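You operate a simulated robot arm through the tools that you are given. There is no shell and no other tool. Be economical: measure what you need, move in short steps, check, and stop when the job is done.

You run a simulated two-armed robot. Do the job below in one go: nothing can be reset, and whatever is moved stays where it is left.

Task
Put the 500 g weight on the top of the long counter away on the wooden bench. Put the core piece marked "75" from the top of the long counter on the wide bench and the core piece marked "26" on the vibrating table. Count the filters on the wide bench, then put as many of the steel blocks from the wide bench on the blue-rimmed plate. Take the keypad and put it on the green bench. Do these in any order. Set down upright: 500 g weight, core piece.
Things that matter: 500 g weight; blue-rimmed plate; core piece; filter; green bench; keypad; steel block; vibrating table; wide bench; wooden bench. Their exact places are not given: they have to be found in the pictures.

Only the result counts: the job must be done as asked and must still hold three seconds after the hand-in. Knocking over, shifting, dropping, spilling or breaking anything else fails it.

Robot
Two 6-joint arms with two-finger parallel grippers on one trunk, on a base that drives. Base frame: it is fixed to the floor where the robot stands at the start and does not move with it; the origin is under the middle of the robot, x ahead of it, y to its left, z up; the surface under the hand at the start is at about z = 860. Units: mm, degrees, N and s.
The left shoulder is at the start at [80, 216, 1571], the right one opposite. With the tool pointing down near the work surface each hand reaches from about 100 to 700 mm from the robot's upright axis, wherever it stands, measured 20 degrees to its own side. Places, roughly: 500 g weight [500, 0, 1000]; blue-rimmed plate (17x13x2 cm) [-4200, 2000, 900]; core piece [500, -250, 1000]; filter [-4250, 2250, 1000]; green bench [-3100, -6700, 900]; keypad [-6000, -4250, 1000]; steel block [-4500, 2000, 1000]; vibrating table [-1200, -1100, 1000]; wide bench [-4000, 1300, 900]; wooden bench [-1300, -6300, 900]. Payload 3.43 kg a hand.
The tool frame of a hand sits at the grasp point between the pads (the TCP): z along the fingers, y along the line on which they close. The tips reach 30 mm beyond it. Largest opening 94 mm; finger width 28, thickness 10; the body of the gripper, 50 by 96 mm, starts 55 mm behind the TCP.
Orientation is that of the tool frame in the base frame, as a unit quaternion [x, y, z, w]. With the fingers straight down and closing along the base's y, the tool's x points along the base's -x, its y along +y and its z along -z.

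Tools
- The arms move only by the tool send_rows. It takes "left_deltas", "right_deltas" or both (then of equal length, played together; a hand with none holds still); each is a list of rows, each a list of 7 numbers: the shift along the tool's x, y, z in units of 30 mm (1.0 is 30 mm), then the turn, a rotation vector about the tool's x, y, z in units of 5 degrees (1.0 is 5 degrees), then the opening, from 0 (shut) to 1 (fully open). In form: [[tx, ty, tz, rx, ry, rz, claw], ...]. A call has 1 to 12 rows; each row shifts and turns the commanded pose from where the row before left it, along the tool's axes as they then stand. A call with a number of a shift or a turn outside -1 to 1 is refused whole. Each row takes 0.2 s and may step no farther than 50 mm and 8.6 degrees from the row before; otherwise, or with a gripper value out of range, the whole call is refused. Where a pose cannot be reached the arm comes as near as it can. A force on the tool above 40 N (or 10 N above the force at the start of the call, whichever is more), or a blocked arm, ends the call early, and 0.2 s more pass. The fingers move at their own pace (about 72 mm/s each) and stop on an object; they squeeze with about 39 N. The grip force told is the motor's: it shows also when the fingers shut on nothing. Time passes only in rows, and 0.2 s behind the last, so rows that do not move let the fingers close. It gives the time, the measured TCP pose, the force on the tool (base axes), the opening and the grip force at its end, in the units of the frame above (readings bear some noise), with the torque about the TCP (base axes, N m) and any sound that the robot's microphone picked up.
- Cameras (640 x 400 px; columns grow to the right, rows downward): "scene" is now at [97.9, -32.5, 1725.6]; the picture's right is [-0.43, -0.90, 0.00], its down [-0.71, 0.34, -0.62] and it looks along [0.56, -0.27, -0.79] (base axes); focal length 255 px, centre (320, 200). "left" rides on the left gripper at [76, -14, -102] in its tool frame; the picture's right is [0.18, 0.98, 0.00], its down [-0.75, 0.14, -0.64] and it looks along [-0.63, 0.12, 0.77] (tool axes); focal length 243 px, centre (320, 200). "right" rides on the right gripper at [76, 14, -102] in its tool frame; the picture's right is [-0.18, 0.98, 0.00], its down [-0.75, -0.14, -0.64] and it looks along [-0.63, -0.12, 0.77] (tool axes); focal length 243 px, centre (320, 200).
- get_image(camera): a new picture of that camera. The clock stands still meanwhile.
- lift_body(by): slides the trunk up (or, below 0, down) by that many mm; the arms and the scene camera ride with it, the base frame stays. It gives what a move gives, with no picture.
- steer(legs): drives the robot by 1 to 6 legs, each [ahead, left, turn to the left] in mm, mm and degrees, along the robot's own axes; the way and the turn of a leg run together, so that a leg with both is an arc; at most 1500 mm and 180 degrees a leg. The arms and the cameras ride along, it lands a little off, and it stops where it bumps. It gives what a move gives.
- head_to(pan, tilt): turns the head with the scene camera to pan (to the left, within 86 degrees either way) and tilt (down, from -29 to 69), counted from straight ahead of the robot. It gives what a move gives.
- probe_pixels(camera, pixels): for up to 12 pixels [column, row] of the newest picture of that camera ("zoom" is the newest enlarged one), the place [x, y, z] in the base frame of the surface seen there, good to about 2 mm. The clock stands still meanwhile.
- zoom(camera, box): a new picture of the part [left, top, right, bottom] of that camera's present view, enlarged. The clock stands still meanwhile.
- job_done(): hands the job in; it is judged then, once.

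Keep the steps short. Do not move on a guess: measure, check each grasp and each placing, and mend mistakes. In all there are 124 turns and 128 pictures (those below and enlarged ones count). Leave the grippers open and the arms clear of the work at the hand-in unless told otherwise, and finish with a single line.

The tools are called after ">>>" as name(argument=value, ...) on one line, values as JSON. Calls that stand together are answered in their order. send_rows: Moves the arms, as the interface text tells. Its arguments: {"type":"object","properties":{"left_deltas":{"type":"array"},"right_deltas":{"type":"array"}},"required":[]} The other tools are called the same way: lift_body (by) slides the trunk up or down; steer (legs) drives the base; head_to (pan, tilt) turns the head that bears the scene camera; get_image (camera) takes a picture; probe_pixels (camera, pixels) gives the place of the surface under pixels of a picture; zoom (camera, box) takes an enlarged picture of a part of a camera's view; job_done () hands the job in.

At the start:

```text
time: 0.0
left_position: [637.9, 3.8, 1134.1]
left_tcp_rot: [0.001, 1.0, 0.0, 0.0]
left_contact_force: [-1.1, 0.2, 0.5]
left_moment: [0.02, -0.03, 0.02]
left_finger_gap: 93.9
left_grip_force: 0.1
right_position: [342.9, -375.1, 1000.0]
right_tcp_rot: [0.0, 1.0, 0.0, 0.0]
right_contact_force: [0.1, 0.4, 0.3]
right_moment: [-0.03, 0.01, 0.0]
right_finger_gap: 94.1
right_grip_force: 0.0
trunk travel left (down, up): [-801.0, 39.0]
robot x, y, heading: [-1.9, -0.2, 0.0]
head pan, tilt: [-25.6, 51.7]
```

scene: 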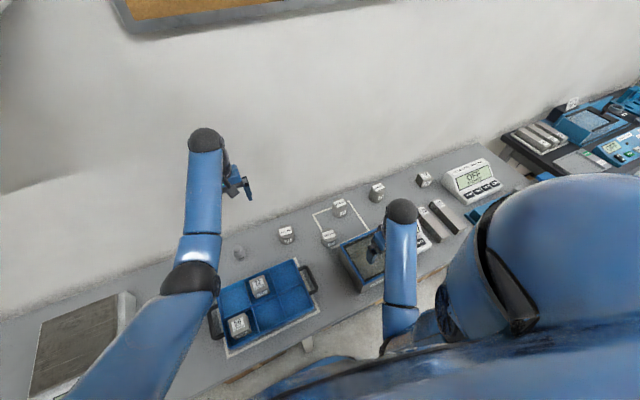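
right: 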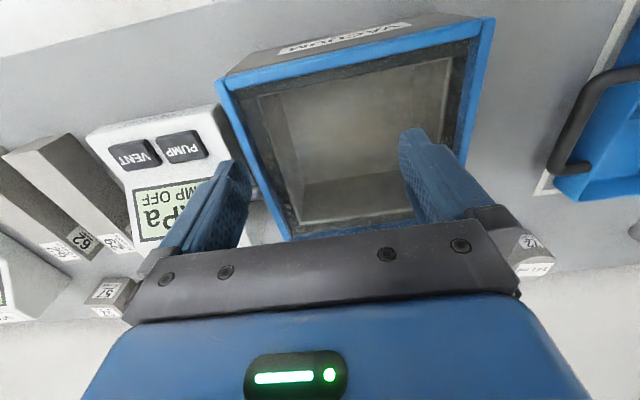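
left: 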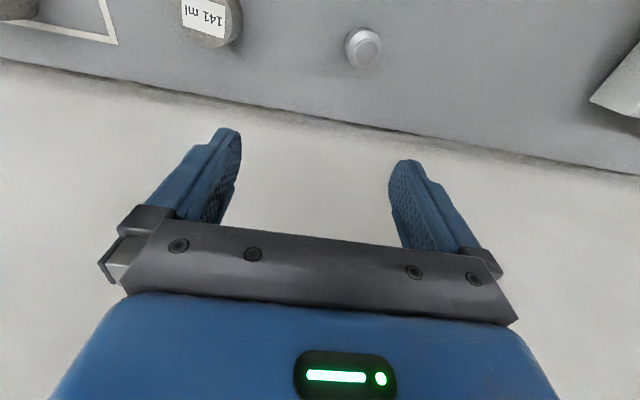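

I see the counter with core pieces near the middle. I'll zoom in on it to read the labels.

>>> zoom(camera="scene", box=[200, 160, 360, 260])

>>> zoom(camera="scene", box=[320, 150, 480, 250])

>>> zoom(camera="scene", box=[200, 250, 360, 350])

```text
4.00 times, centred on (280, 210) of scene
```

zoom: 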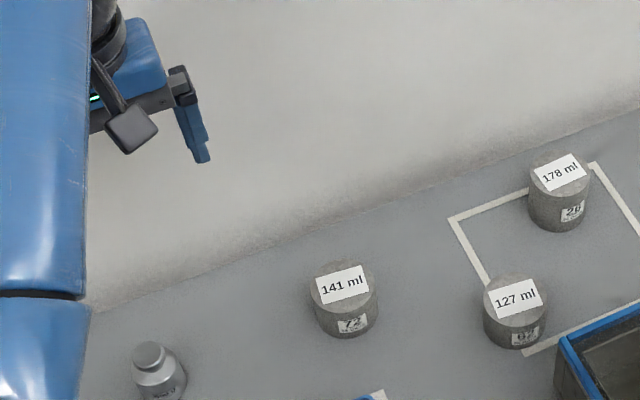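

```text
4.00 times, centred on (400, 200) of scene
```

zoom: 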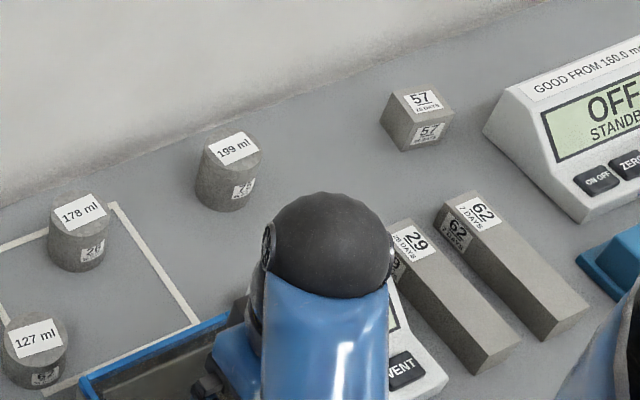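

```text
4.00 times, centred on (280, 300) of scene
```

zoom: 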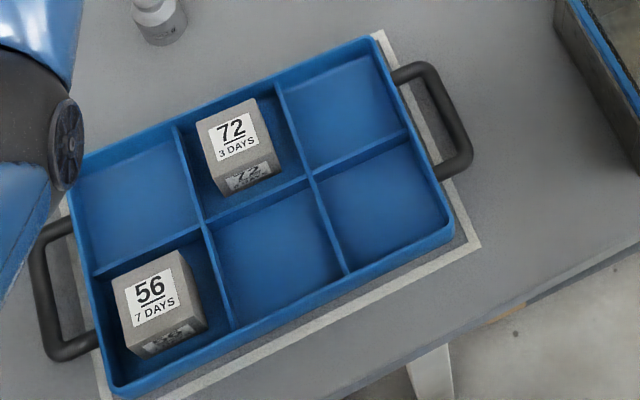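

The labels on the round core pieces are small, so I'll zoom in closer and probe their positions.

>>> zoom(camera="scene", box=[320, 175, 400, 225])

>>> zoom(camera="scene", box=[270, 210, 350, 260])

>>> probe_pixels(camera="scene", pixels=[[340, 203], [378, 189], [286, 231], [328, 235], [237, 248], [240, 253], [300, 210], [424, 176]])

```text
8.00 times, centred on (360, 200) of scene
```

zoom: 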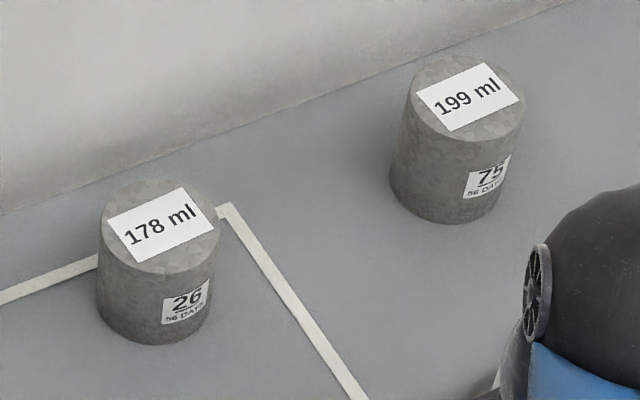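

```text
8.00 times, centred on (310, 235) of scene
```

zoom: 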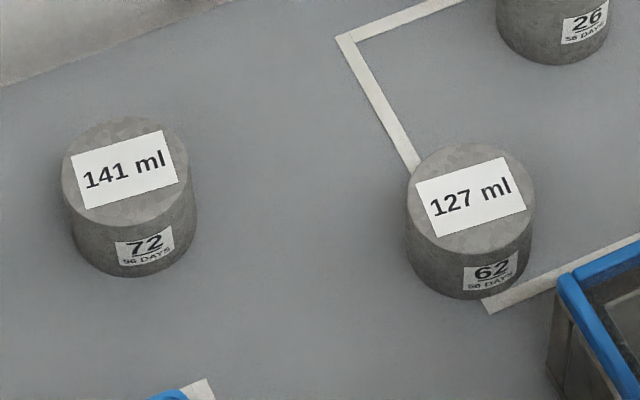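

```text
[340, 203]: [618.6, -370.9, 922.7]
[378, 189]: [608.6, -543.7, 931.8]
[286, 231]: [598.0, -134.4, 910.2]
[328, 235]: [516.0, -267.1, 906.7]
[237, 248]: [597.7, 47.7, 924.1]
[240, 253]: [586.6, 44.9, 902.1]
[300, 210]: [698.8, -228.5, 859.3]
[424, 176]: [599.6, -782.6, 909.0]
```

Core pieces 26 (619,-371) and 75 (609,-544) are identified, and the small weight is at about (592,47). I'll raise the right arm clear, then check the counter's edge and the weight's label.

>>> send_rows(right_deltas=[[0, 0, -1, 0, 0, 0, 1], [0, 0, -1, 0, 0, 0, 1], [0, 0, -1, 0, 0, 0, 1], [0, 0, -1, 0, 0, 0, 1], [0, 0, -1, 0, 0, 0, 1]])

>>> zoom(camera="scene", box=[222, 240, 254, 260])

>>> probe_pixels(camera="scene", pixels=[[317, 325], [360, 303], [240, 367], [365, 255]])

>>> head_to(pan=-60, tilt=40)

>>> get_image(camera="scene")

```text
time: 1.2
left_position: [638.8, 2.9, 1134.1]
left_tcp_rot: [0.0, 1.0, 0.0, 0.0]
left_contact_force: [-1.1, 0.8, 0.0]
left_moment: [0.0, 0.04, 0.01]
left_finger_gap: 93.9
left_grip_force: 0.0
right_position: [343.8, -376.7, 1003.3]
right_tcp_rot: [0.0, 1.0, 0.0, 0.002]
right_contact_force: [-0.6, 0.2, -0.3]
right_moment: [0.01, -0.01, -0.01]
right_finger_gap: 93.7
right_grip_force: 0.0
right hand out of reach, approached as far as the arm can: row 1, 2, 3, 4, 5
trunk travel left (down, up): [-801.0, 39.0]
robot x, y, heading: [0.9, 0.0, -0.1]
head pan, tilt: [-25.6, 51.7]
```

```text
16.00 times, centred on (238, 250) of scene
```

zoom: 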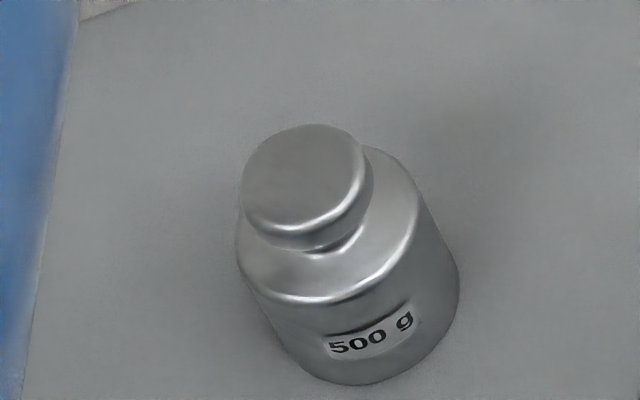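

```text
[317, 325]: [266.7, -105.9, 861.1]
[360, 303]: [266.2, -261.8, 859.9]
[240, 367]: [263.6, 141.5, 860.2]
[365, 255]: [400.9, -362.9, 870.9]
```

```text
time: 2.2
left_position: [638.3, 3.0, 1133.5]
left_tcp_rot: [0.0, 1.0, 0.0, 0.0]
left_contact_force: [0.2, 0.3, 0.4]
left_moment: [-0.01, -0.01, 0.01]
left_finger_gap: 94.0
left_grip_force: 0.0
right_position: [342.9, -376.0, 1003.7]
right_tcp_rot: [0.0, 1.0, -0.001, 0.002]
right_contact_force: [0.0, 0.1, 0.4]
right_moment: [0.02, -0.01, 0.04]
right_finger_gap: 94.1
right_grip_force: 0.0
trunk travel left (down, up): [-801.0, 39.0]
robot x, y, heading: [-1.3, -1.8, 0.2]
head pan, tilt: [-60.0, 40.0]
```

```text
118 pictures are left
```

scene: 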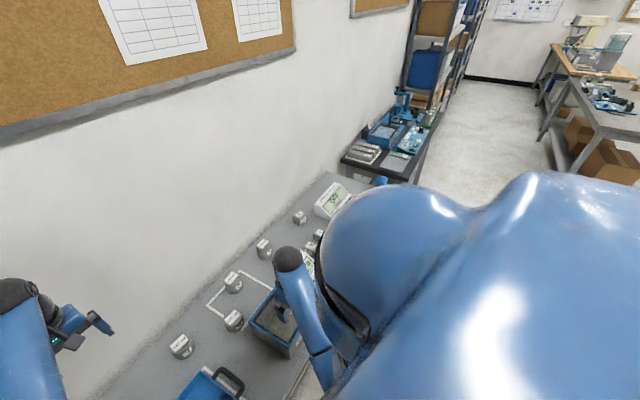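

The right arm is too folded to lift, so I'll raise the trunk 39 mm and then move the right hand forward and up.

>>> lift_body(by=38)

>>> send_rows(right_deltas=[[-1, 0, 0, 0, 0, 0, 1], [-1, 0, 0, 0, 0, 0, 1], [-1, 0, 0, 0, 0, 0, 1], [-1, 0, 0, 0, 0, 0, 1]])

```text
time: 3.0
left_position: [637.3, 2.8, 1171.8]
left_tcp_rot: [0.001, 1.0, 0.0, 0.0]
left_contact_force: [0.2, -0.6, -0.1]
left_moment: [0.0, -0.02, -0.02]
left_finger_gap: 94.0
left_grip_force: 0.1
right_position: [344.4, -376.4, 1040.8]
right_tcp_rot: [-0.001, 1.0, -0.001, 0.002]
right_contact_force: [-0.2, -0.1, 0.5]
right_moment: [-0.02, -0.01, 0.01]
right_finger_gap: 94.1
right_grip_force: 0.1
trunk travel left (down, up): [-839.0, 1.0]
robot x, y, heading: [0.7, -1.3, -0.1]
head pan, tilt: [-60.0, 40.0]
```

```text
time: 4.0
left_position: [638.9, 3.6, 1171.3]
left_tcp_rot: [0.0, 1.0, 0.0, -0.001]
left_contact_force: [0.1, 0.6, -0.9]
left_moment: [0.01, 0.03, 0.0]
left_finger_gap: 94.0
left_grip_force: 0.0
right_position: [464.8, -376.8, 1040.3]
right_tcp_rot: [0.0, 1.0, -0.001, 0.001]
right_contact_force: [0.3, -0.2, -0.6]
right_moment: [0.03, 0.02, 0.02]
right_finger_gap: 94.0
right_grip_force: 0.2
trunk travel left (down, up): [-839.0, 1.0]
robot x, y, heading: [-0.5, -0.5, -0.1]
head pan, tilt: [-60.0, 40.0]
```

Next I'll raise the right hand, then slide the robot right 457 mm along the counter so both core pieces are in front.

>>> send_rows(right_deltas=[[0, 0, -1, 0, 0, 0, 1], [0, 0, -1, 0, 0, 0, 1], [0, 0, -1, 0, 0, 0, 1], [0, 0, -1, 0, 0, 0, 1]])

>>> steer(legs=[[0, -457, 0]])

>>> head_to(pan=0, tilt=50)

>>> get_image(camera="scene")

```text
time: 5.0
left_position: [638.3, 2.5, 1171.3]
left_tcp_rot: [0.0, 1.0, 0.0, 0.001]
left_contact_force: [0.8, -0.2, 0.1]
left_moment: [0.01, -0.01, 0.04]
left_finger_gap: 94.2
left_grip_force: 0.1
right_position: [482.6, -384.1, 1066.4]
right_tcp_rot: [0.0, 1.0, -0.002, 0.002]
right_contact_force: [-0.6, 0.2, 0.8]
right_moment: [-0.01, 0.01, -0.02]
right_finger_gap: 94.0
right_grip_force: 0.1
right hand out of reach, approached as far as the arm can: row 1, 2, 3, 4
trunk travel left (down, up): [-839.0, 1.0]
robot x, y, heading: [-0.5, -1.5, 0.2]
head pan, tilt: [-60.0, 40.0]
```

```text
time: 7.8
left_position: [639.4, -447.1, 1171.3]
left_tcp_rot: [-0.001, 1.0, 0.0, 0.0]
left_contact_force: [-0.2, 0.1, -0.5]
left_moment: [-0.06, 0.01, 0.01]
left_finger_gap: 93.6
left_grip_force: 0.1
right_position: [484.4, -835.3, 1066.7]
right_tcp_rot: [-0.001, 1.0, -0.003, 0.003]
right_contact_force: [0.2, -0.1, 0.3]
right_moment: [0.0, 0.02, 0.01]
right_finger_gap: 93.9
right_grip_force: 0.0
trunk travel left (down, up): [-839.0, 1.0]
robot x, y, heading: [0.5, -454.0, 0.1]
head pan, tilt: [-60.0, 40.0]
```

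```text
time: 9.1
left_position: [638.7, -449.8, 1171.3]
left_tcp_rot: [-0.002, 1.0, 0.0, 0.0]
left_contact_force: [-1.1, 0.0, 0.0]
left_moment: [0.0, 0.01, 0.05]
left_finger_gap: 94.0
left_grip_force: 0.0
right_position: [483.6, -837.2, 1066.3]
right_tcp_rot: [-0.002, 1.0, -0.003, 0.003]
right_contact_force: [0.2, 0.6, 0.5]
right_moment: [-0.01, 0.0, -0.04]
right_finger_gap: 94.1
right_grip_force: 0.1
trunk travel left (down, up): [-839.0, 1.0]
robot x, y, heading: [0.7, -453.9, 0.3]
head pan, tilt: [0.0, 50.0]
```

```text
117 pictures are left
```

scene: 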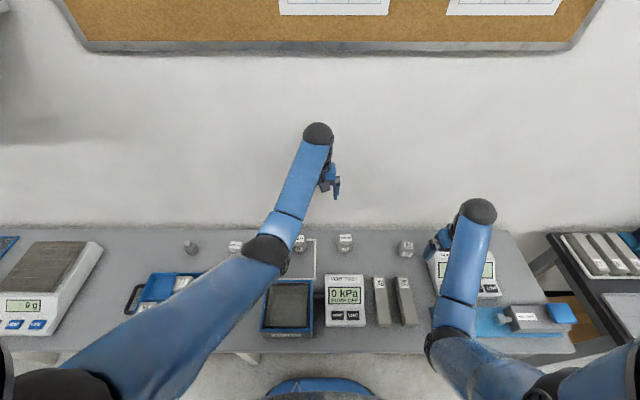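

The robot is now in front of the pieces. I'll zoom in on the tops to measure their centres.

>>> zoom(camera="scene", box=[280, 220, 360, 270])

>>> zoom(camera="scene", box=[170, 220, 250, 270])

>>> get_image(camera="left")

```text
8.00 times, centred on (320, 245) of scene
```

zoom: 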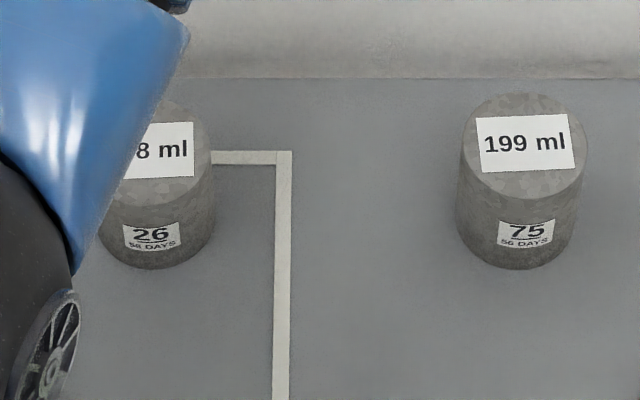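

```text
8.00 times, centred on (210, 245) of scene
```

zoom: 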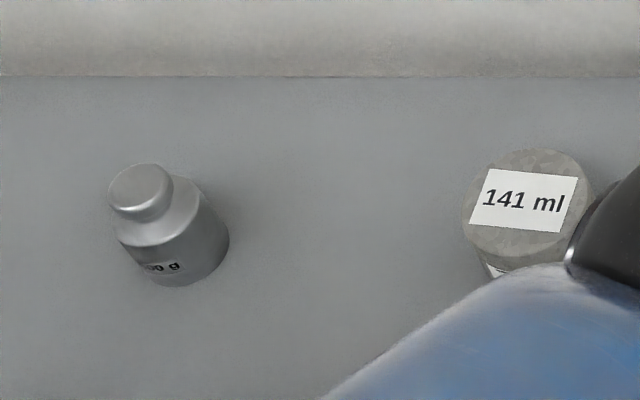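

```text
114 pictures are left
```

left: 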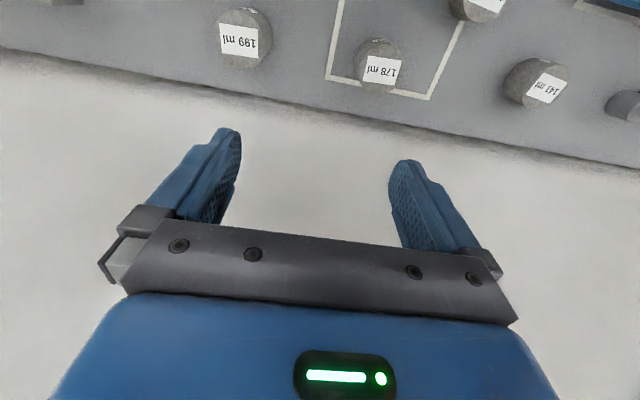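

I'll zoom the left camera on the pieces for clean edges.

>>> zoom(camera="left", box=[200, 0, 440, 150])

```text
2.67 times, centred on (320, 75) of left
```

zoom: 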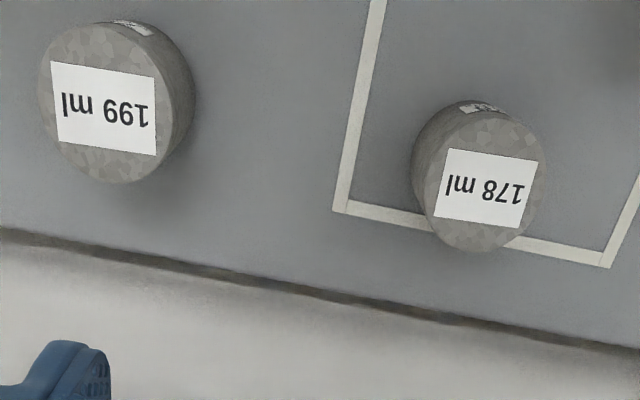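

The top of 26 is centred near (486,181) and the top of 75 near (106,103) in the zoom. I'll probe those and the edges.

>>> probe_pixels(camera="zoom", pixels=[[486, 181], [430, 181], [541, 181], [486, 118], [486, 246], [106, 103], [45, 103], [165, 103], [106, 32], [106, 177]])

```text
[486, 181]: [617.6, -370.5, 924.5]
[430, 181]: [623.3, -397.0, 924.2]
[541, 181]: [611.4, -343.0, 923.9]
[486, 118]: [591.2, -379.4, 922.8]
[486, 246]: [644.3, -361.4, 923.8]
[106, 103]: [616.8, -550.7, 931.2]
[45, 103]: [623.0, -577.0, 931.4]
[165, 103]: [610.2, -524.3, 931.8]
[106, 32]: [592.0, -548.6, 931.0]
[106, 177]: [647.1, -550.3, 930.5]
```

I'll bring the left hand over 26 at (618,-370), first to z about 985, and check from above.

>>> send_rows(left_deltas=[[0.69, 0.66, 0, 0, 0, 0, 1], [0, 1, 0, 0, 0, 0, 1], [0, 1, 0, 0, 0, 0, 1], [0, 0, 1, 0, 0, 0, 1], [0, 0, 1, 0, 0, 0, 1], [0, 0, 1, 0, 0, 0, 1], [0, 0, 1, 0, 0, 0, 1], [0, 0, 1, 0, 0, 0, 1], [0, 0, 1, 0, 0, 0, 1]])

>>> get_image(camera="left")

```text
time: 11.1
left_position: [635.8, -374.8, 975.5]
left_tcp_rot: [-0.001, 1.0, 0.001, 0.0]
left_contact_force: [-0.3, -0.2, 0.1]
left_moment: [0.0, 0.02, 0.02]
left_finger_gap: 93.8
left_grip_force: 0.0
left hand out of reach, approached as far as the arm can: row 1, 2, 3
right_position: [483.2, -837.7, 1065.1]
right_tcp_rot: [-0.002, 1.0, -0.002, 0.002]
right_contact_force: [0.4, 0.0, 0.0]
right_moment: [0.0, 0.02, -0.03]
right_finger_gap: 94.2
right_grip_force: 0.0
trunk travel left (down, up): [-839.0, 1.0]
robot x, y, heading: [-3.4, -453.4, 0.3]
head pan, tilt: [0.0, 50.0]
```

```text
112 pictures are left
```

left: 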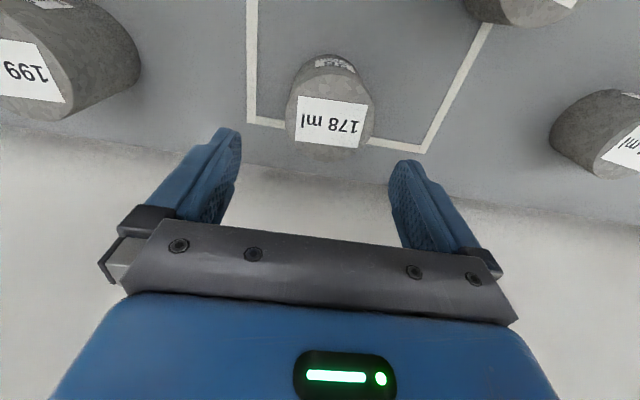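

I'll centre with tx +0.6 and ty +0.15, descend to z about 898, then close.

>>> send_rows(left_deltas=[[0.6, 0.15, 0, 0, 0, 0, 1], [0, 0, 0.9, 0, 0, 0, 1], [0, 0, 0.9, 0, 0, 0, 1], [0, 0, 0.78, 0, 0, 0, 1], [0, 0, 0, 0, 0, 0, 1]])

>>> get_image(camera="left")

```text
time: 12.3
left_position: [615.6, -370.3, 899.1]
left_tcp_rot: [-0.002, 1.0, 0.0, 0.001]
left_contact_force: [0.7, -0.4, 0.0]
left_moment: [-0.01, -0.03, 0.01]
left_finger_gap: 94.0
left_grip_force: 0.1
right_position: [484.1, -838.0, 1065.1]
right_tcp_rot: [-0.002, 1.0, -0.001, 0.002]
right_contact_force: [-0.1, -0.3, -0.2]
right_moment: [0.0, -0.02, 0.01]
right_finger_gap: 93.8
right_grip_force: 0.1
trunk travel left (down, up): [-839.0, 1.0]
robot x, y, heading: [1.1, -454.7, 0.1]
head pan, tilt: [0.0, 50.0]
```

```text
111 pictures are left
```

left: 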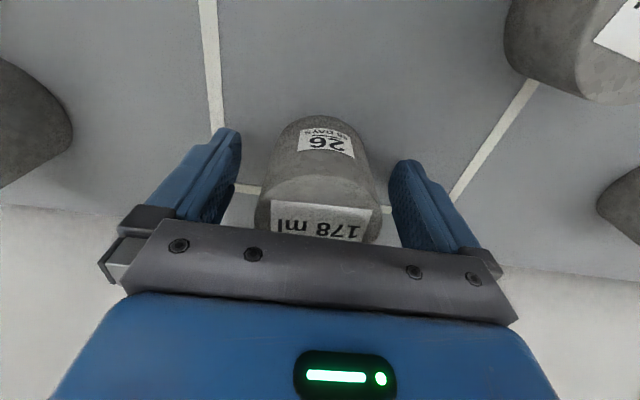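

The piece sits between the fingers. I'll close on it and lift, bringing the right hand over 75 in the same call.

>>> send_rows(left_deltas=[[0, 0, 0, 0, 0, 0, 0], [0, 0, 0, 0, 0, 0, 0], [0, 0, 0, 0, 0, 0, 0], [0, 0, 0, 0, 0, 0, 0], [0, 0, -1, 0, 0, 0, 0], [0, 0, -1, 0, 0, 0, 0], [0, 0, -1, 0, 0, 0, 0]], right_deltas=[[-0.9, 1, 0, 0, 0, 0, 1], [-0.9, 1, 0, 0, 0, 0, 1], [-0.9, 1, 0, 0, 0, 0, 1], [-0.9, 1, 0, 0, 0, 0, 1], [-0.8, 1, 0, 0, 0, 0, 1], [0, 1, 0.5, 0, 0, 0, 1], [0, 1, 0.5, 0, 0, 0, 1]])

```text
time: 13.9
left_position: [614.6, -369.8, 988.0]
left_tcp_rot: [-0.002, 1.0, 0.0, 0.0]
left_contact_force: [0.0, 0.1, -0.7]
left_moment: [-0.02, -0.01, -0.02]
left_finger_gap: 0.3
left_grip_force: 33.3
right_position: [614.6, -625.5, 1035.3]
right_tcp_rot: [-0.002, 1.0, -0.002, 0.003]
right_contact_force: [0.2, -0.1, -0.1]
right_moment: [-0.01, 0.04, 0.03]
right_finger_gap: 93.9
right_grip_force: 0.0
trunk travel left (down, up): [-839.0, 1.0]
robot x, y, heading: [-4.2, -455.0, 0.3]
head pan, tilt: [0.0, 50.0]
```

The left gripper closed on nothing (gap 0.3). I'll look at what happened.

>>> get_image(camera="left")

>>> get_image(camera="scene")

```text
110 pictures are left
```

left: 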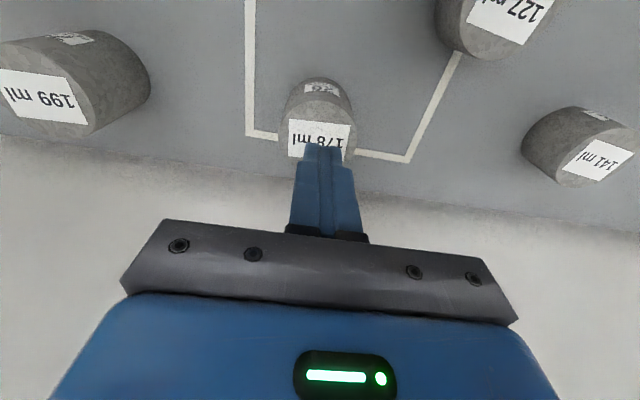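

```text
109 pictures are left
```

scene: 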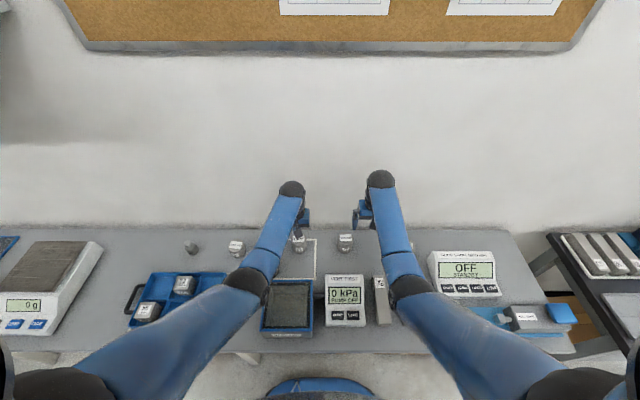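

The piece still stands upright. I'll measure whether it moved.

>>> zoom(camera="left", box=[240, 50, 400, 150])

>>> probe_pixels(camera="zoom", pixels=[[310, 290], [180, 320], [455, 320], [320, 210], [260, 345], [330, 150]])

```text
4.00 times, centred on (320, 100) of left
```

zoom: 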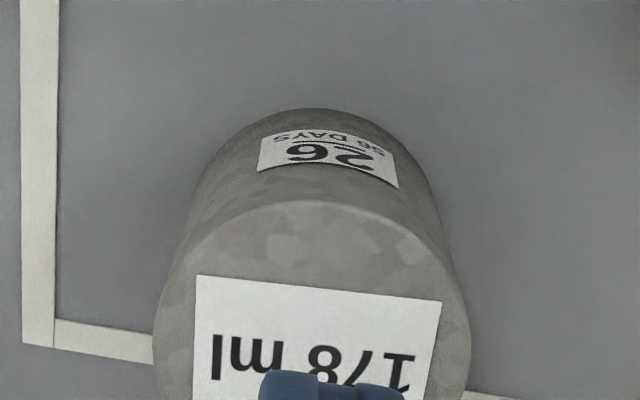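

```text
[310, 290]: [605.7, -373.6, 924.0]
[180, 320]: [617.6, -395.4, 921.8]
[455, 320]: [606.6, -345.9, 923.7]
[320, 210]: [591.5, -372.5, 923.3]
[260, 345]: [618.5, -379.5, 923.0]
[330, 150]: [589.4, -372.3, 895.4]
```

The piece has not moved. I'll reopen, descend again, close, and read the gap before lifting.

>>> send_rows(left_deltas=[[0, 0, 0, 0, 0, 0, 1], [0, 0, 0, 0, 0, 0, 1], [0, 0, 0, 0, 0, 0, 1], [0, 0, 0, 0, 0, 0, 1], [-0.08, 0, 1, 0, 0, 0, 1], [0, 0, 1, 0, 0, 0, 1], [0, 0, 0.95, 0, 0, 0, 1], [0, 0, 0, 0, 0, 0, 0], [0, 0, 0, 0, 0, 0, 0], [0, 0, 0, 0, 0, 0, 0], [0, 0, 0, 0, 0, 0, 0]])

>>> get_image(camera="left")

```text
time: 16.3
left_position: [616.9, -371.7, 900.3]
left_tcp_rot: [-0.002, 1.0, 0.0, 0.0]
left_contact_force: [-0.1, -0.1, 0.0]
left_moment: [-0.03, -0.01, 0.03]
left_finger_gap: 61.2
left_grip_force: 39.5
right_position: [614.6, -627.4, 1034.1]
right_tcp_rot: [-0.002, 1.0, -0.002, 0.002]
right_contact_force: [0.0, 1.4, 0.1]
right_moment: [0.0, 0.01, -0.01]
right_finger_gap: 94.0
right_grip_force: 0.2
trunk travel left (down, up): [-839.0, 1.0]
robot x, y, heading: [0.2, -458.3, 0.4]
head pan, tilt: [0.0, 50.0]
```

```text
107 pictures are left
```

left: 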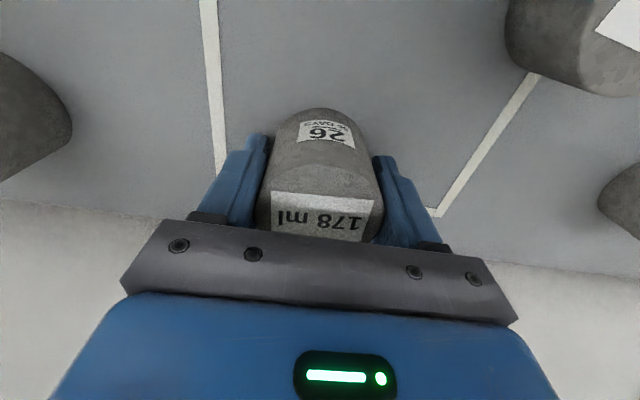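

It is gripped now (gap 61, 39 N). I'll lift slowly and check.

>>> send_rows(left_deltas=[[0, 0, -0.3, 0, 0, 0, 0], [0, 0, -0.3, 0, 0, 0, 0], [0, 0, -0.4, 0, 0, 0, 0], [0, 0, 0, 0, 0, 0, 0]])

>>> get_image(camera="left")

```text
time: 17.3
left_position: [617.4, -369.3, 929.9]
left_tcp_rot: [-0.002, 1.0, -0.001, -0.001]
left_contact_force: [-0.3, -0.7, -4.0]
left_moment: [-0.01, -0.01, 0.01]
left_finger_gap: 60.9
left_grip_force: 38.8
right_position: [615.5, -627.5, 1036.4]
right_tcp_rot: [-0.002, 1.0, -0.002, 0.002]
right_contact_force: [0.1, -0.3, -0.9]
right_moment: [-0.01, -0.03, 0.01]
right_finger_gap: 94.0
right_grip_force: 0.0
trunk travel left (down, up): [-839.0, 1.0]
robot x, y, heading: [-2.5, -454.6, 0.3]
head pan, tilt: [0.0, 50.0]
```

```text
106 pictures are left
```

left: 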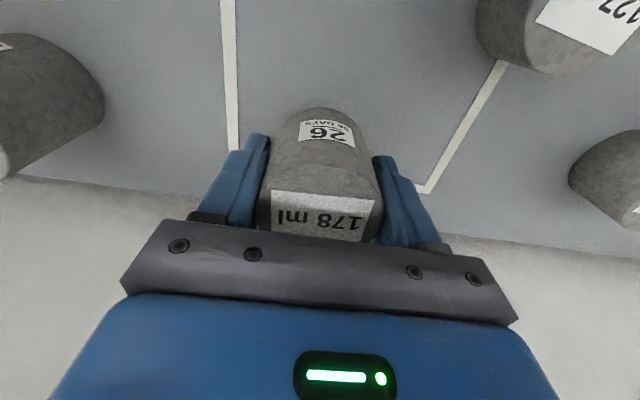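

26 is held, with its bottom 40 mm below the TCP. Next I'll raise the left hand to about 1050 and lower the right hand over 75 at (618,-551).

>>> send_rows(left_deltas=[[0, 0, -1, 0, 0, 0, 0], [0, 0, -1, 0, 0, 0, 0], [0, 0, -1, 0, 0, 0, 0], [0, 0, 0, 0, 0, 0, 0], [0, 0, 0, 0, 0, 0, 0]], right_deltas=[[0, 0.55, 0, 0, 0, 0, 1], [-0.1, 1, 0, 0, 0, 0, 1], [0, 1, 0, 0, 0, 0, 1], [0, 0, 1, 0, 0, 0, 1], [0, 0, 0.8, 0, 0, 0, 1]])

>>> get_image(camera="right")

```text
time: 18.5
left_position: [619.5, -370.6, 1019.9]
left_tcp_rot: [-0.002, 1.0, 0.0, 0.0]
left_contact_force: [-0.4, -1.0, -3.0]
left_moment: [0.02, 0.02, 0.05]
left_finger_gap: 61.0
left_grip_force: 38.6
right_position: [617.9, -549.6, 980.9]
right_tcp_rot: [-0.002, 1.0, -0.001, 0.003]
right_contact_force: [0.6, 0.5, 0.4]
right_moment: [0.0, -0.01, 0.01]
right_finger_gap: 94.1
right_grip_force: 0.1
trunk travel left (down, up): [-839.0, 1.0]
robot x, y, heading: [2.5, -453.3, -0.0]
head pan, tilt: [0.0, 50.0]
```

```text
105 pictures are left
```

right: 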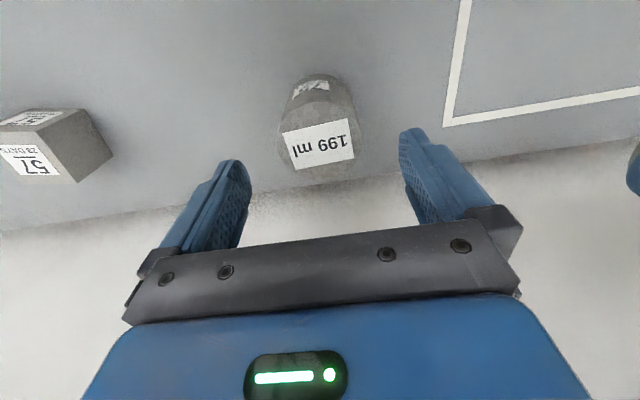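

It is centred. I'll descend 80 mm, close, and lift 24 mm gently.

>>> send_rows(right_deltas=[[0, 0, 0.9, 0, 0, 0, 1], [0, 0, 0.9, 0, 0, 0, 1], [0, 0, 0.86, 0, 0, 0, 1], [0, 0, 0, 0, 0, 0, 0], [0, 0, 0, 0, 0, 0, 0], [0, 0, 0, 0, 0, 0, 0], [0, 0, 0, 0, 0, 0, 0], [0, 0, -0.2, 0, 0, 0, 0], [0, 0, -0.2, 0, 0, 0, 0], [0, 0, -0.4, 0, 0, 0, 0]])

>>> get_image(camera="right")

```text
time: 20.7
left_position: [618.6, -371.2, 1020.4]
left_tcp_rot: [-0.002, 1.0, 0.0, -0.001]
left_contact_force: [-0.1, 0.2, -4.5]
left_moment: [0.01, 0.0, 0.02]
left_finger_gap: 60.2
left_grip_force: 39.3
right_position: [619.2, -550.1, 925.2]
right_tcp_rot: [-0.002, 1.0, -0.001, 0.002]
right_contact_force: [0.1, -0.3, -5.2]
right_moment: [0.0, 0.01, 0.01]
right_finger_gap: 60.3
right_grip_force: 39.0
trunk travel left (down, up): [-839.0, 1.0]
robot x, y, heading: [0.2, -458.8, 0.2]
head pan, tilt: [0.0, 50.0]
```

```text
104 pictures are left
```

right: 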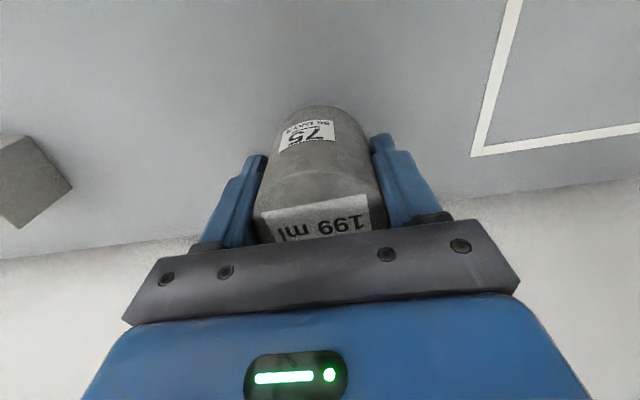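

75 is held as well. I'll raise the right hand, then pan the head each way to survey the room.

>>> send_rows(right_deltas=[[0, 0, -1, 0, 0, 0, 0], [0, 0, -1, 0, 0, 0, 0], [0, 0, -1, 0, 0, 0, 0]])

>>> head_to(pan=-86, tilt=20)

>>> get_image(camera="scene")

>>> head_to(pan=86, tilt=20)

>>> get_image(camera="scene")

```text
time: 21.5
left_position: [619.0, -370.5, 1020.2]
left_tcp_rot: [-0.002, 1.0, 0.0, -0.001]
left_contact_force: [0.4, 0.2, -4.3]
left_moment: [-0.01, -0.01, -0.02]
left_finger_gap: 60.6
left_grip_force: 38.9
right_position: [619.4, -550.0, 1016.7]
right_tcp_rot: [-0.002, 1.0, -0.002, 0.001]
right_contact_force: [0.4, -0.1, -3.8]
right_moment: [0.0, -0.01, 0.0]
right_finger_gap: 60.5
right_grip_force: 39.0
trunk travel left (down, up): [-839.0, 1.0]
robot x, y, heading: [-0.9, -454.3, 0.1]
head pan, tilt: [0.0, 50.0]
```

```text
time: 23.1
left_position: [618.9, -371.1, 1020.2]
left_tcp_rot: [-0.002, 1.0, 0.0, -0.001]
left_contact_force: [0.4, 0.3, -3.6]
left_moment: [0.01, 0.0, -0.04]
left_finger_gap: 60.6
left_grip_force: 38.9
right_position: [618.9, -550.0, 1015.6]
right_tcp_rot: [-0.002, 1.0, -0.002, 0.002]
right_contact_force: [0.4, 0.2, -4.6]
right_moment: [-0.01, 0.03, 0.02]
right_finger_gap: 60.4
right_grip_force: 38.7
trunk travel left (down, up): [-839.0, 1.0]
robot x, y, heading: [4.2, -455.4, 0.4]
head pan, tilt: [-85.9, 20.0]
```

```text
103 pictures are left
```

scene: 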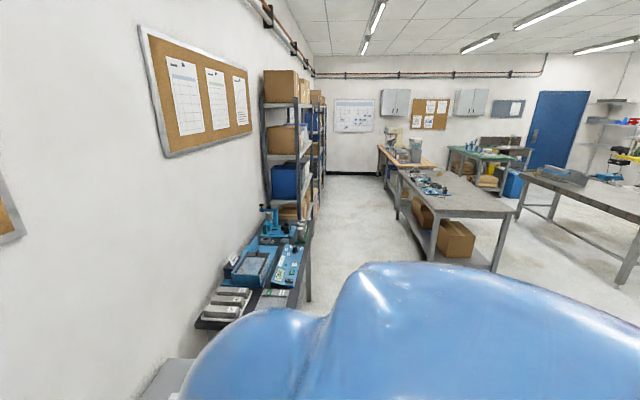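

```text
time: 25.7
left_position: [619.4, -369.8, 1020.6]
left_tcp_rot: [-0.001, 1.0, 0.0, -0.001]
left_contact_force: [0.4, -0.8, -4.1]
left_moment: [0.01, 0.01, 0.01]
left_finger_gap: 60.5
left_grip_force: 39.4
right_position: [618.8, -550.6, 1016.2]
right_tcp_rot: [-0.002, 1.0, -0.002, 0.002]
right_contact_force: [0.6, 0.1, -5.4]
right_moment: [-0.02, 0.0, 0.02]
right_finger_gap: 60.4
right_grip_force: 39.0
trunk travel left (down, up): [-839.0, 1.0]
robot x, y, heading: [-0.2, -453.0, -0.0]
head pan, tilt: [85.9, 20.0]
```

```text
102 pictures are left
```

scene: 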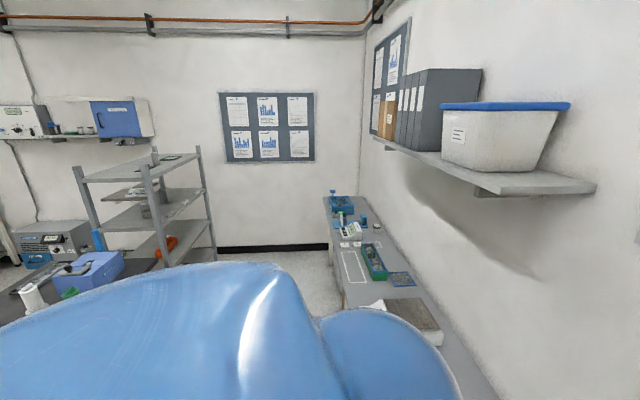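

I'll probe the furniture in this left-side view.

>>> probe_pixels(camera="scene", pixels=[[30, 300], [90, 280], [60, 245], [150, 205], [200, 235], [260, 245], [20, 265], [120, 270]])

>>> head_to(pan=-86, tilt=10)

>>> get_image(camera="scene")

>>> probe_pixels(camera="scene", pixels=[[500, 190], [420, 155], [400, 175], [495, 240], [520, 140], [600, 200], [385, 120], [490, 125], [620, 170], [300, 210], [450, 165]])

```text
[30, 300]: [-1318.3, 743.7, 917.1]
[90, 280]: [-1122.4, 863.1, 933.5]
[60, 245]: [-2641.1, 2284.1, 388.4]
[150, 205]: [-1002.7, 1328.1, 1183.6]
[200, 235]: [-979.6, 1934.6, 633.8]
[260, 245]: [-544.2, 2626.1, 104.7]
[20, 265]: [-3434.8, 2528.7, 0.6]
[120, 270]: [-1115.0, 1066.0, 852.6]
```

```text
time: 28.3
left_position: [619.6, -370.3, 1019.5]
left_tcp_rot: [-0.002, 1.0, 0.0, -0.001]
left_contact_force: [-0.2, 0.5, -4.2]
left_moment: [0.02, 0.0, 0.01]
left_finger_gap: 60.4
left_grip_force: 39.1
right_position: [618.9, -551.0, 1015.3]
right_tcp_rot: [-0.002, 1.0, -0.002, 0.001]
right_contact_force: [-0.3, -0.8, -4.8]
right_moment: [-0.04, 0.01, 0.01]
right_finger_gap: 60.4
right_grip_force: 38.3
trunk travel left (down, up): [-839.0, 1.0]
robot x, y, heading: [1.5, -457.1, 0.1]
head pan, tilt: [-85.9, 10.0]
```

```text
101 pictures are left
```

scene: 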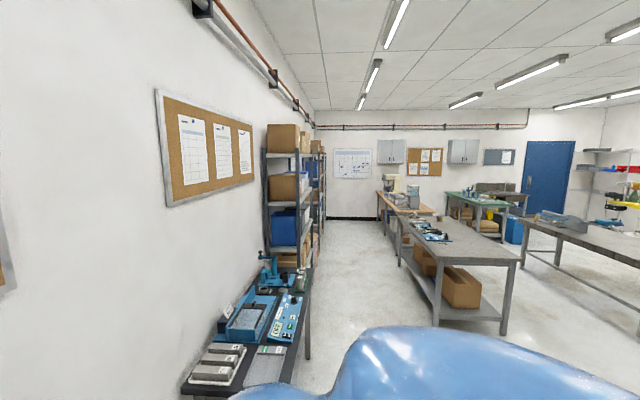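

```text
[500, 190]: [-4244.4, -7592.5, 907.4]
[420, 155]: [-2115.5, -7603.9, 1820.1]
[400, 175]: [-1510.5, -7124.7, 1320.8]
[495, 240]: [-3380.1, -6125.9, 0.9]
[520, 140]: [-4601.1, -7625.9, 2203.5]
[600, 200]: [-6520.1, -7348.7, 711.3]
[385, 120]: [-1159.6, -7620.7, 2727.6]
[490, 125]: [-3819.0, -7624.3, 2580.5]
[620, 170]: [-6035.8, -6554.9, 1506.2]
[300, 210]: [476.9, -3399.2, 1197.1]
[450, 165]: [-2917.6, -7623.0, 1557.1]
```

The room's layout is clear. I'll back off 400 mm, turn right 90° and look toward the vibrating table.

>>> steer(legs=[[-400, 0, 0], [0, 0, -90]])

>>> head_to(pan=-60, tilt=35)

>>> get_image(camera="scene")

```text
time: 34.6
left_position: [-314.4, -1075.8, 1019.6]
left_tcp_rot: [0.706, 0.708, 0.001, -0.001]
left_contact_force: [0.1, -0.3, -3.7]
left_moment: [-0.01, -0.02, 0.02]
left_finger_gap: 60.7
left_grip_force: 39.2
right_position: [-494.0, -1074.6, 1015.1]
right_tcp_rot: [0.706, 0.708, -0.003, 0.0]
right_contact_force: [-0.6, -0.8, -4.7]
right_moment: [0.02, -0.01, 0.0]
right_finger_gap: 60.5
right_grip_force: 39.1
trunk travel left (down, up): [-839.0, 1.0]
robot x, y, heading: [-399.5, -453.7, -89.8]
head pan, tilt: [-85.9, 10.0]
```

```text
time: 35.5
left_position: [-312.9, -1075.9, 1019.4]
left_tcp_rot: [0.706, 0.708, 0.0, -0.001]
left_contact_force: [0.9, -0.6, -4.2]
left_moment: [0.03, 0.0, 0.02]
left_finger_gap: 60.5
left_grip_force: 39.2
right_position: [-494.0, -1075.4, 1014.4]
right_tcp_rot: [0.706, 0.708, -0.002, 0.0]
right_contact_force: [-0.5, -0.5, -4.2]
right_moment: [0.04, 0.0, -0.01]
right_finger_gap: 60.5
right_grip_force: 39.5
trunk travel left (down, up): [-839.0, 1.0]
robot x, y, heading: [-396.8, -457.1, -89.6]
head pan, tilt: [-60.0, 35.0]
```

```text
100 pictures are left
```

scene: 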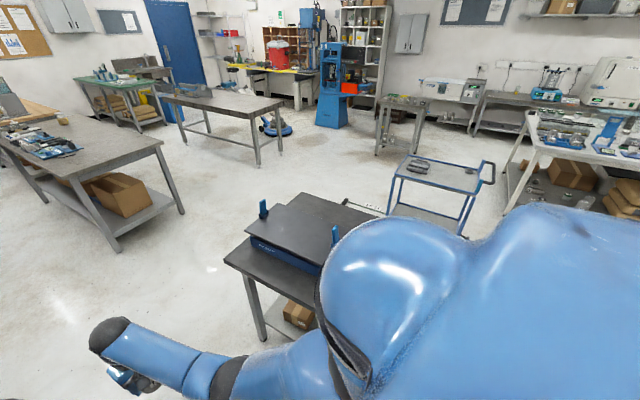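

>>> probe_pixels(camera="scene", pixels=[[308, 195], [252, 237], [320, 268], [372, 218], [310, 225], [232, 262], [160, 143], [280, 105], [420, 165], [390, 200], [560, 140], [395, 105]])

>>> zoom(camera="scene", box=[220, 175, 380, 275])

```text
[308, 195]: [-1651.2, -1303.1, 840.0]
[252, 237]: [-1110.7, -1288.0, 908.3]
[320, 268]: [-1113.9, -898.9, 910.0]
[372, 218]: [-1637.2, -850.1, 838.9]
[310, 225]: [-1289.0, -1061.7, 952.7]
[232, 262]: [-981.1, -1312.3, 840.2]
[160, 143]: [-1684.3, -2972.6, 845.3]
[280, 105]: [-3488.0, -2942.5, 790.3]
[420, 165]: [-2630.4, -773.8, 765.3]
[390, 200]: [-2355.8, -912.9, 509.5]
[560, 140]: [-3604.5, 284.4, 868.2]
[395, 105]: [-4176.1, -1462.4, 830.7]
```

```text
4.00 times, centred on (300, 225) of scene
```

zoom: 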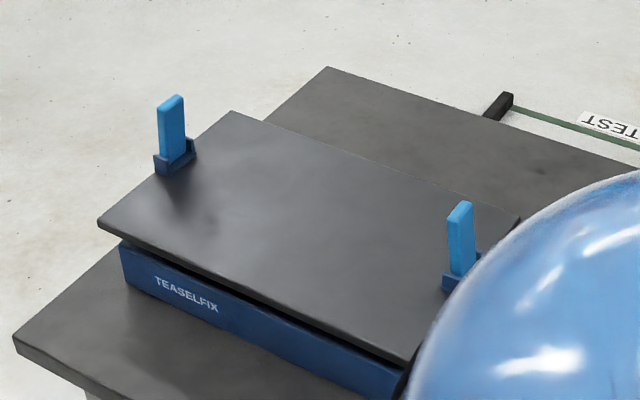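

The vibrating plate is at z≈953, spanning about x -1110…-1500 and y -1290…-890, with clamps on two sides. I'll raise both hands first, then drive ahead and turn to face -x.

>>> send_rows(left_deltas=[[0, 0, -1, 0, 0, 0, 0], [0, 0, -1, 0, 0, 0, 0], [0, 0, -1, 0, 0, 0, 0]], right_deltas=[[0, 0, -1, 0, 0, 0, 0], [0, 0, -1, 0, 0, 0, 0], [0, 0, -1, 0, 0, 0, 0]])

>>> steer(legs=[[545, 0, 0], [0, 0, -90]])

>>> head_to(pan=0, tilt=40)

>>> get_image(camera="scene")

```text
time: 36.3
left_position: [-312.7, -1076.1, 1111.0]
left_tcp_rot: [0.706, 0.708, 0.001, -0.002]
left_contact_force: [-0.2, 0.0, -4.0]
left_moment: [-0.04, -0.02, 0.01]
left_finger_gap: 60.7
left_grip_force: 39.3
right_position: [-492.8, -1074.5, 1106.0]
right_tcp_rot: [0.706, 0.708, -0.002, 0.0]
right_contact_force: [-0.1, -0.5, -4.4]
right_moment: [0.01, -0.01, -0.01]
right_finger_gap: 60.5
right_grip_force: 38.9
trunk travel left (down, up): [-839.0, 1.0]
robot x, y, heading: [-397.4, -455.8, -89.9]
head pan, tilt: [-60.0, 35.0]
```

```text
time: 43.3
left_position: [-1013.3, -1086.2, 1110.1]
left_tcp_rot: [1.0, 0.0, 0.002, 0.001]
left_contact_force: [0.3, -1.6, -4.5]
left_moment: [-0.02, 0.01, -0.01]
left_finger_gap: 60.9
left_grip_force: 39.4
right_position: [-1011.0, -905.1, 1105.2]
right_tcp_rot: [1.0, -0.001, -0.002, -0.002]
right_contact_force: [-0.6, 0.2, -4.5]
right_moment: [0.05, 0.03, -0.02]
right_finger_gap: 60.7
right_grip_force: 39.0
trunk travel left (down, up): [-839.0, 1.0]
robot x, y, heading: [-393.9, -1000.9, 179.9]
head pan, tilt: [-60.0, 35.0]
```

```text
time: 44.6
left_position: [-1012.6, -1085.5, 1111.2]
left_tcp_rot: [1.0, 0.0, 0.001, 0.0]
left_contact_force: [0.4, 0.0, -3.6]
left_moment: [-0.01, -0.01, -0.01]
left_finger_gap: 60.6
left_grip_force: 39.3
right_position: [-1011.2, -904.7, 1104.5]
right_tcp_rot: [1.0, -0.001, -0.001, -0.002]
right_contact_force: [-0.2, 0.4, -4.0]
right_moment: [0.03, 0.03, -0.02]
right_finger_gap: 60.7
right_grip_force: 39.1
trunk travel left (down, up): [-839.0, 1.0]
robot x, y, heading: [-392.7, -1002.1, 180.0]
head pan, tilt: [0.0, 40.0]
```

```text
98 pictures are left
```

scene: 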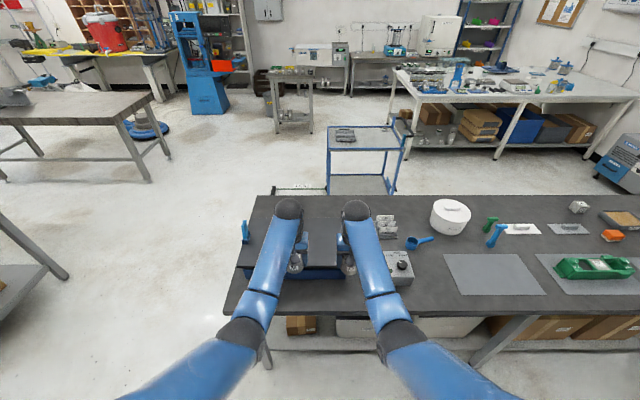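

I'll check the heights under both hands' paths.

>>> probe_pixels(camera="scene", pixels=[[245, 222], [245, 238], [402, 255], [388, 218], [320, 250], [325, 260], [262, 200], [255, 190], [300, 205], [450, 200], [320, 235], [265, 265]])

```text
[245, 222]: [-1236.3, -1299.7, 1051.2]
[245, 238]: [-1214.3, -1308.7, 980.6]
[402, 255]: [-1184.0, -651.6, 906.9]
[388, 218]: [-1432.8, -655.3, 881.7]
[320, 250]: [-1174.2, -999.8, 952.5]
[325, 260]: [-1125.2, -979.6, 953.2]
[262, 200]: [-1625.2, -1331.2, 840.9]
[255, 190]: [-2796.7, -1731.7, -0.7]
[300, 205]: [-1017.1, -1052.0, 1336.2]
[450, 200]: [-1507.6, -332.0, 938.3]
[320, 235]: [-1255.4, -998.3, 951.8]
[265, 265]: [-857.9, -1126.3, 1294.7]
```

Clamp tops are at z≈1051, so I'll advance only 150 mm. That keeps the right hand short of the clamp, and the left hand can extend the rest.

>>> steer(legs=[[150, 0, 0]])

>>> send_rows(left_deltas=[[-1, 0, 0.5, 0, 0, 0, 0], [0, 0, 1, 0, 0, 0, 0], [0, 0, 1, 0, 0, 0, 0], [0, 0, 0.5, 0, 0, 0, 0]])

>>> get_image(camera="left")

```text
time: 46.0
left_position: [-1158.0, -1084.8, 1112.9]
left_tcp_rot: [1.0, 0.0, -0.001, 0.0]
left_contact_force: [0.7, 0.5, -4.2]
left_moment: [-0.03, 0.04, 0.0]
left_finger_gap: 60.6
left_grip_force: 39.1
right_position: [-1156.9, -903.6, 1108.4]
right_tcp_rot: [1.0, -0.001, -0.003, -0.002]
right_contact_force: [0.1, 0.0, -4.6]
right_moment: [0.01, 0.03, -0.03]
right_finger_gap: 60.6
right_grip_force: 39.3
trunk travel left (down, up): [-839.0, 1.0]
robot x, y, heading: [-543.3, -1002.5, 179.9]
head pan, tilt: [0.0, 40.0]
```

```text
time: 47.0
left_position: [-1195.3, -1084.7, 1018.9]
left_tcp_rot: [1.0, -0.002, 0.0, 0.0]
left_contact_force: [-1.6, 0.1, -4.2]
left_moment: [-0.01, -0.03, -0.03]
left_finger_gap: 60.9
left_grip_force: 38.8
right_position: [-1162.6, -903.5, 1104.8]
right_tcp_rot: [1.0, 0.0, -0.002, -0.002]
right_contact_force: [-0.3, 0.2, -4.1]
right_moment: [0.0, -0.03, -0.03]
right_finger_gap: 60.5
right_grip_force: 39.0
trunk travel left (down, up): [-839.0, 1.0]
robot x, y, heading: [-541.9, -1004.4, 179.6]
head pan, tilt: [0.0, 40.0]
```

```text
97 pictures are left
```

left: 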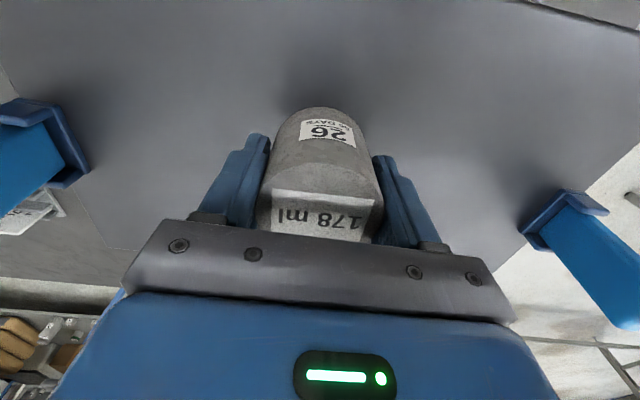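

Good spot, in the middle of the plate. I'll lower 25 mm in small steps to contact at TCP z≈993.

>>> send_rows(left_deltas=[[0, 0, 0.4, 0, 0, 0, 0], [0, 0, 0.25, 0, 0, 0, 0], [0, 0, 0.15, 0, 0, 0, 0], [0, 0, 0.08, 0, 0, 0, 0]])

```text
time: 48.0
left_position: [-1192.2, -1083.7, 993.0]
left_tcp_rot: [1.0, -0.001, 0.001, 0.0]
left_contact_force: [-0.1, 0.3, -3.8]
left_moment: [0.0, -0.03, -0.02]
left_finger_gap: 60.5
left_grip_force: 38.8
right_position: [-1161.8, -903.9, 1106.5]
right_tcp_rot: [1.0, -0.001, -0.003, -0.001]
right_contact_force: [0.0, -0.7, -5.0]
right_moment: [0.0, -0.04, -0.01]
right_finger_gap: 60.5
right_grip_force: 39.0
trunk travel left (down, up): [-839.0, 1.0]
robot x, y, heading: [-539.1, -1002.1, 179.7]
head pan, tilt: [0.0, 40.0]
```

Still carrying −3.8 N, so there is no contact yet. I'll lower in 1.5 mm steps.

>>> send_rows(left_deltas=[[0, 0, 0.05, 0, 0, 0, 0], [0, 0, 0.05, 0, 0, 0, 0], [0, 0, 0.05, 0, 0, 0, 0]])

```text
time: 48.8
left_position: [-1193.4, -1083.5, 992.9]
left_tcp_rot: [1.0, -0.001, -0.002, 0.0]
left_contact_force: [-2.5, -1.8, 14.3]
left_moment: [-0.15, -0.4, -0.03]
left_finger_gap: 60.5
left_grip_force: 38.5
right_position: [-1158.8, -903.5, 1108.3]
right_tcp_rot: [1.0, 0.0, -0.003, -0.001]
right_contact_force: [-0.2, -0.6, -4.8]
right_moment: [0.0, 0.02, 0.02]
right_finger_gap: 60.6
right_grip_force: 38.7
trunk travel left (down, up): [-839.0, 1.0]
robot x, y, heading: [-543.3, -1002.4, 180.0]
head pan, tilt: [0.0, 40.0]
```

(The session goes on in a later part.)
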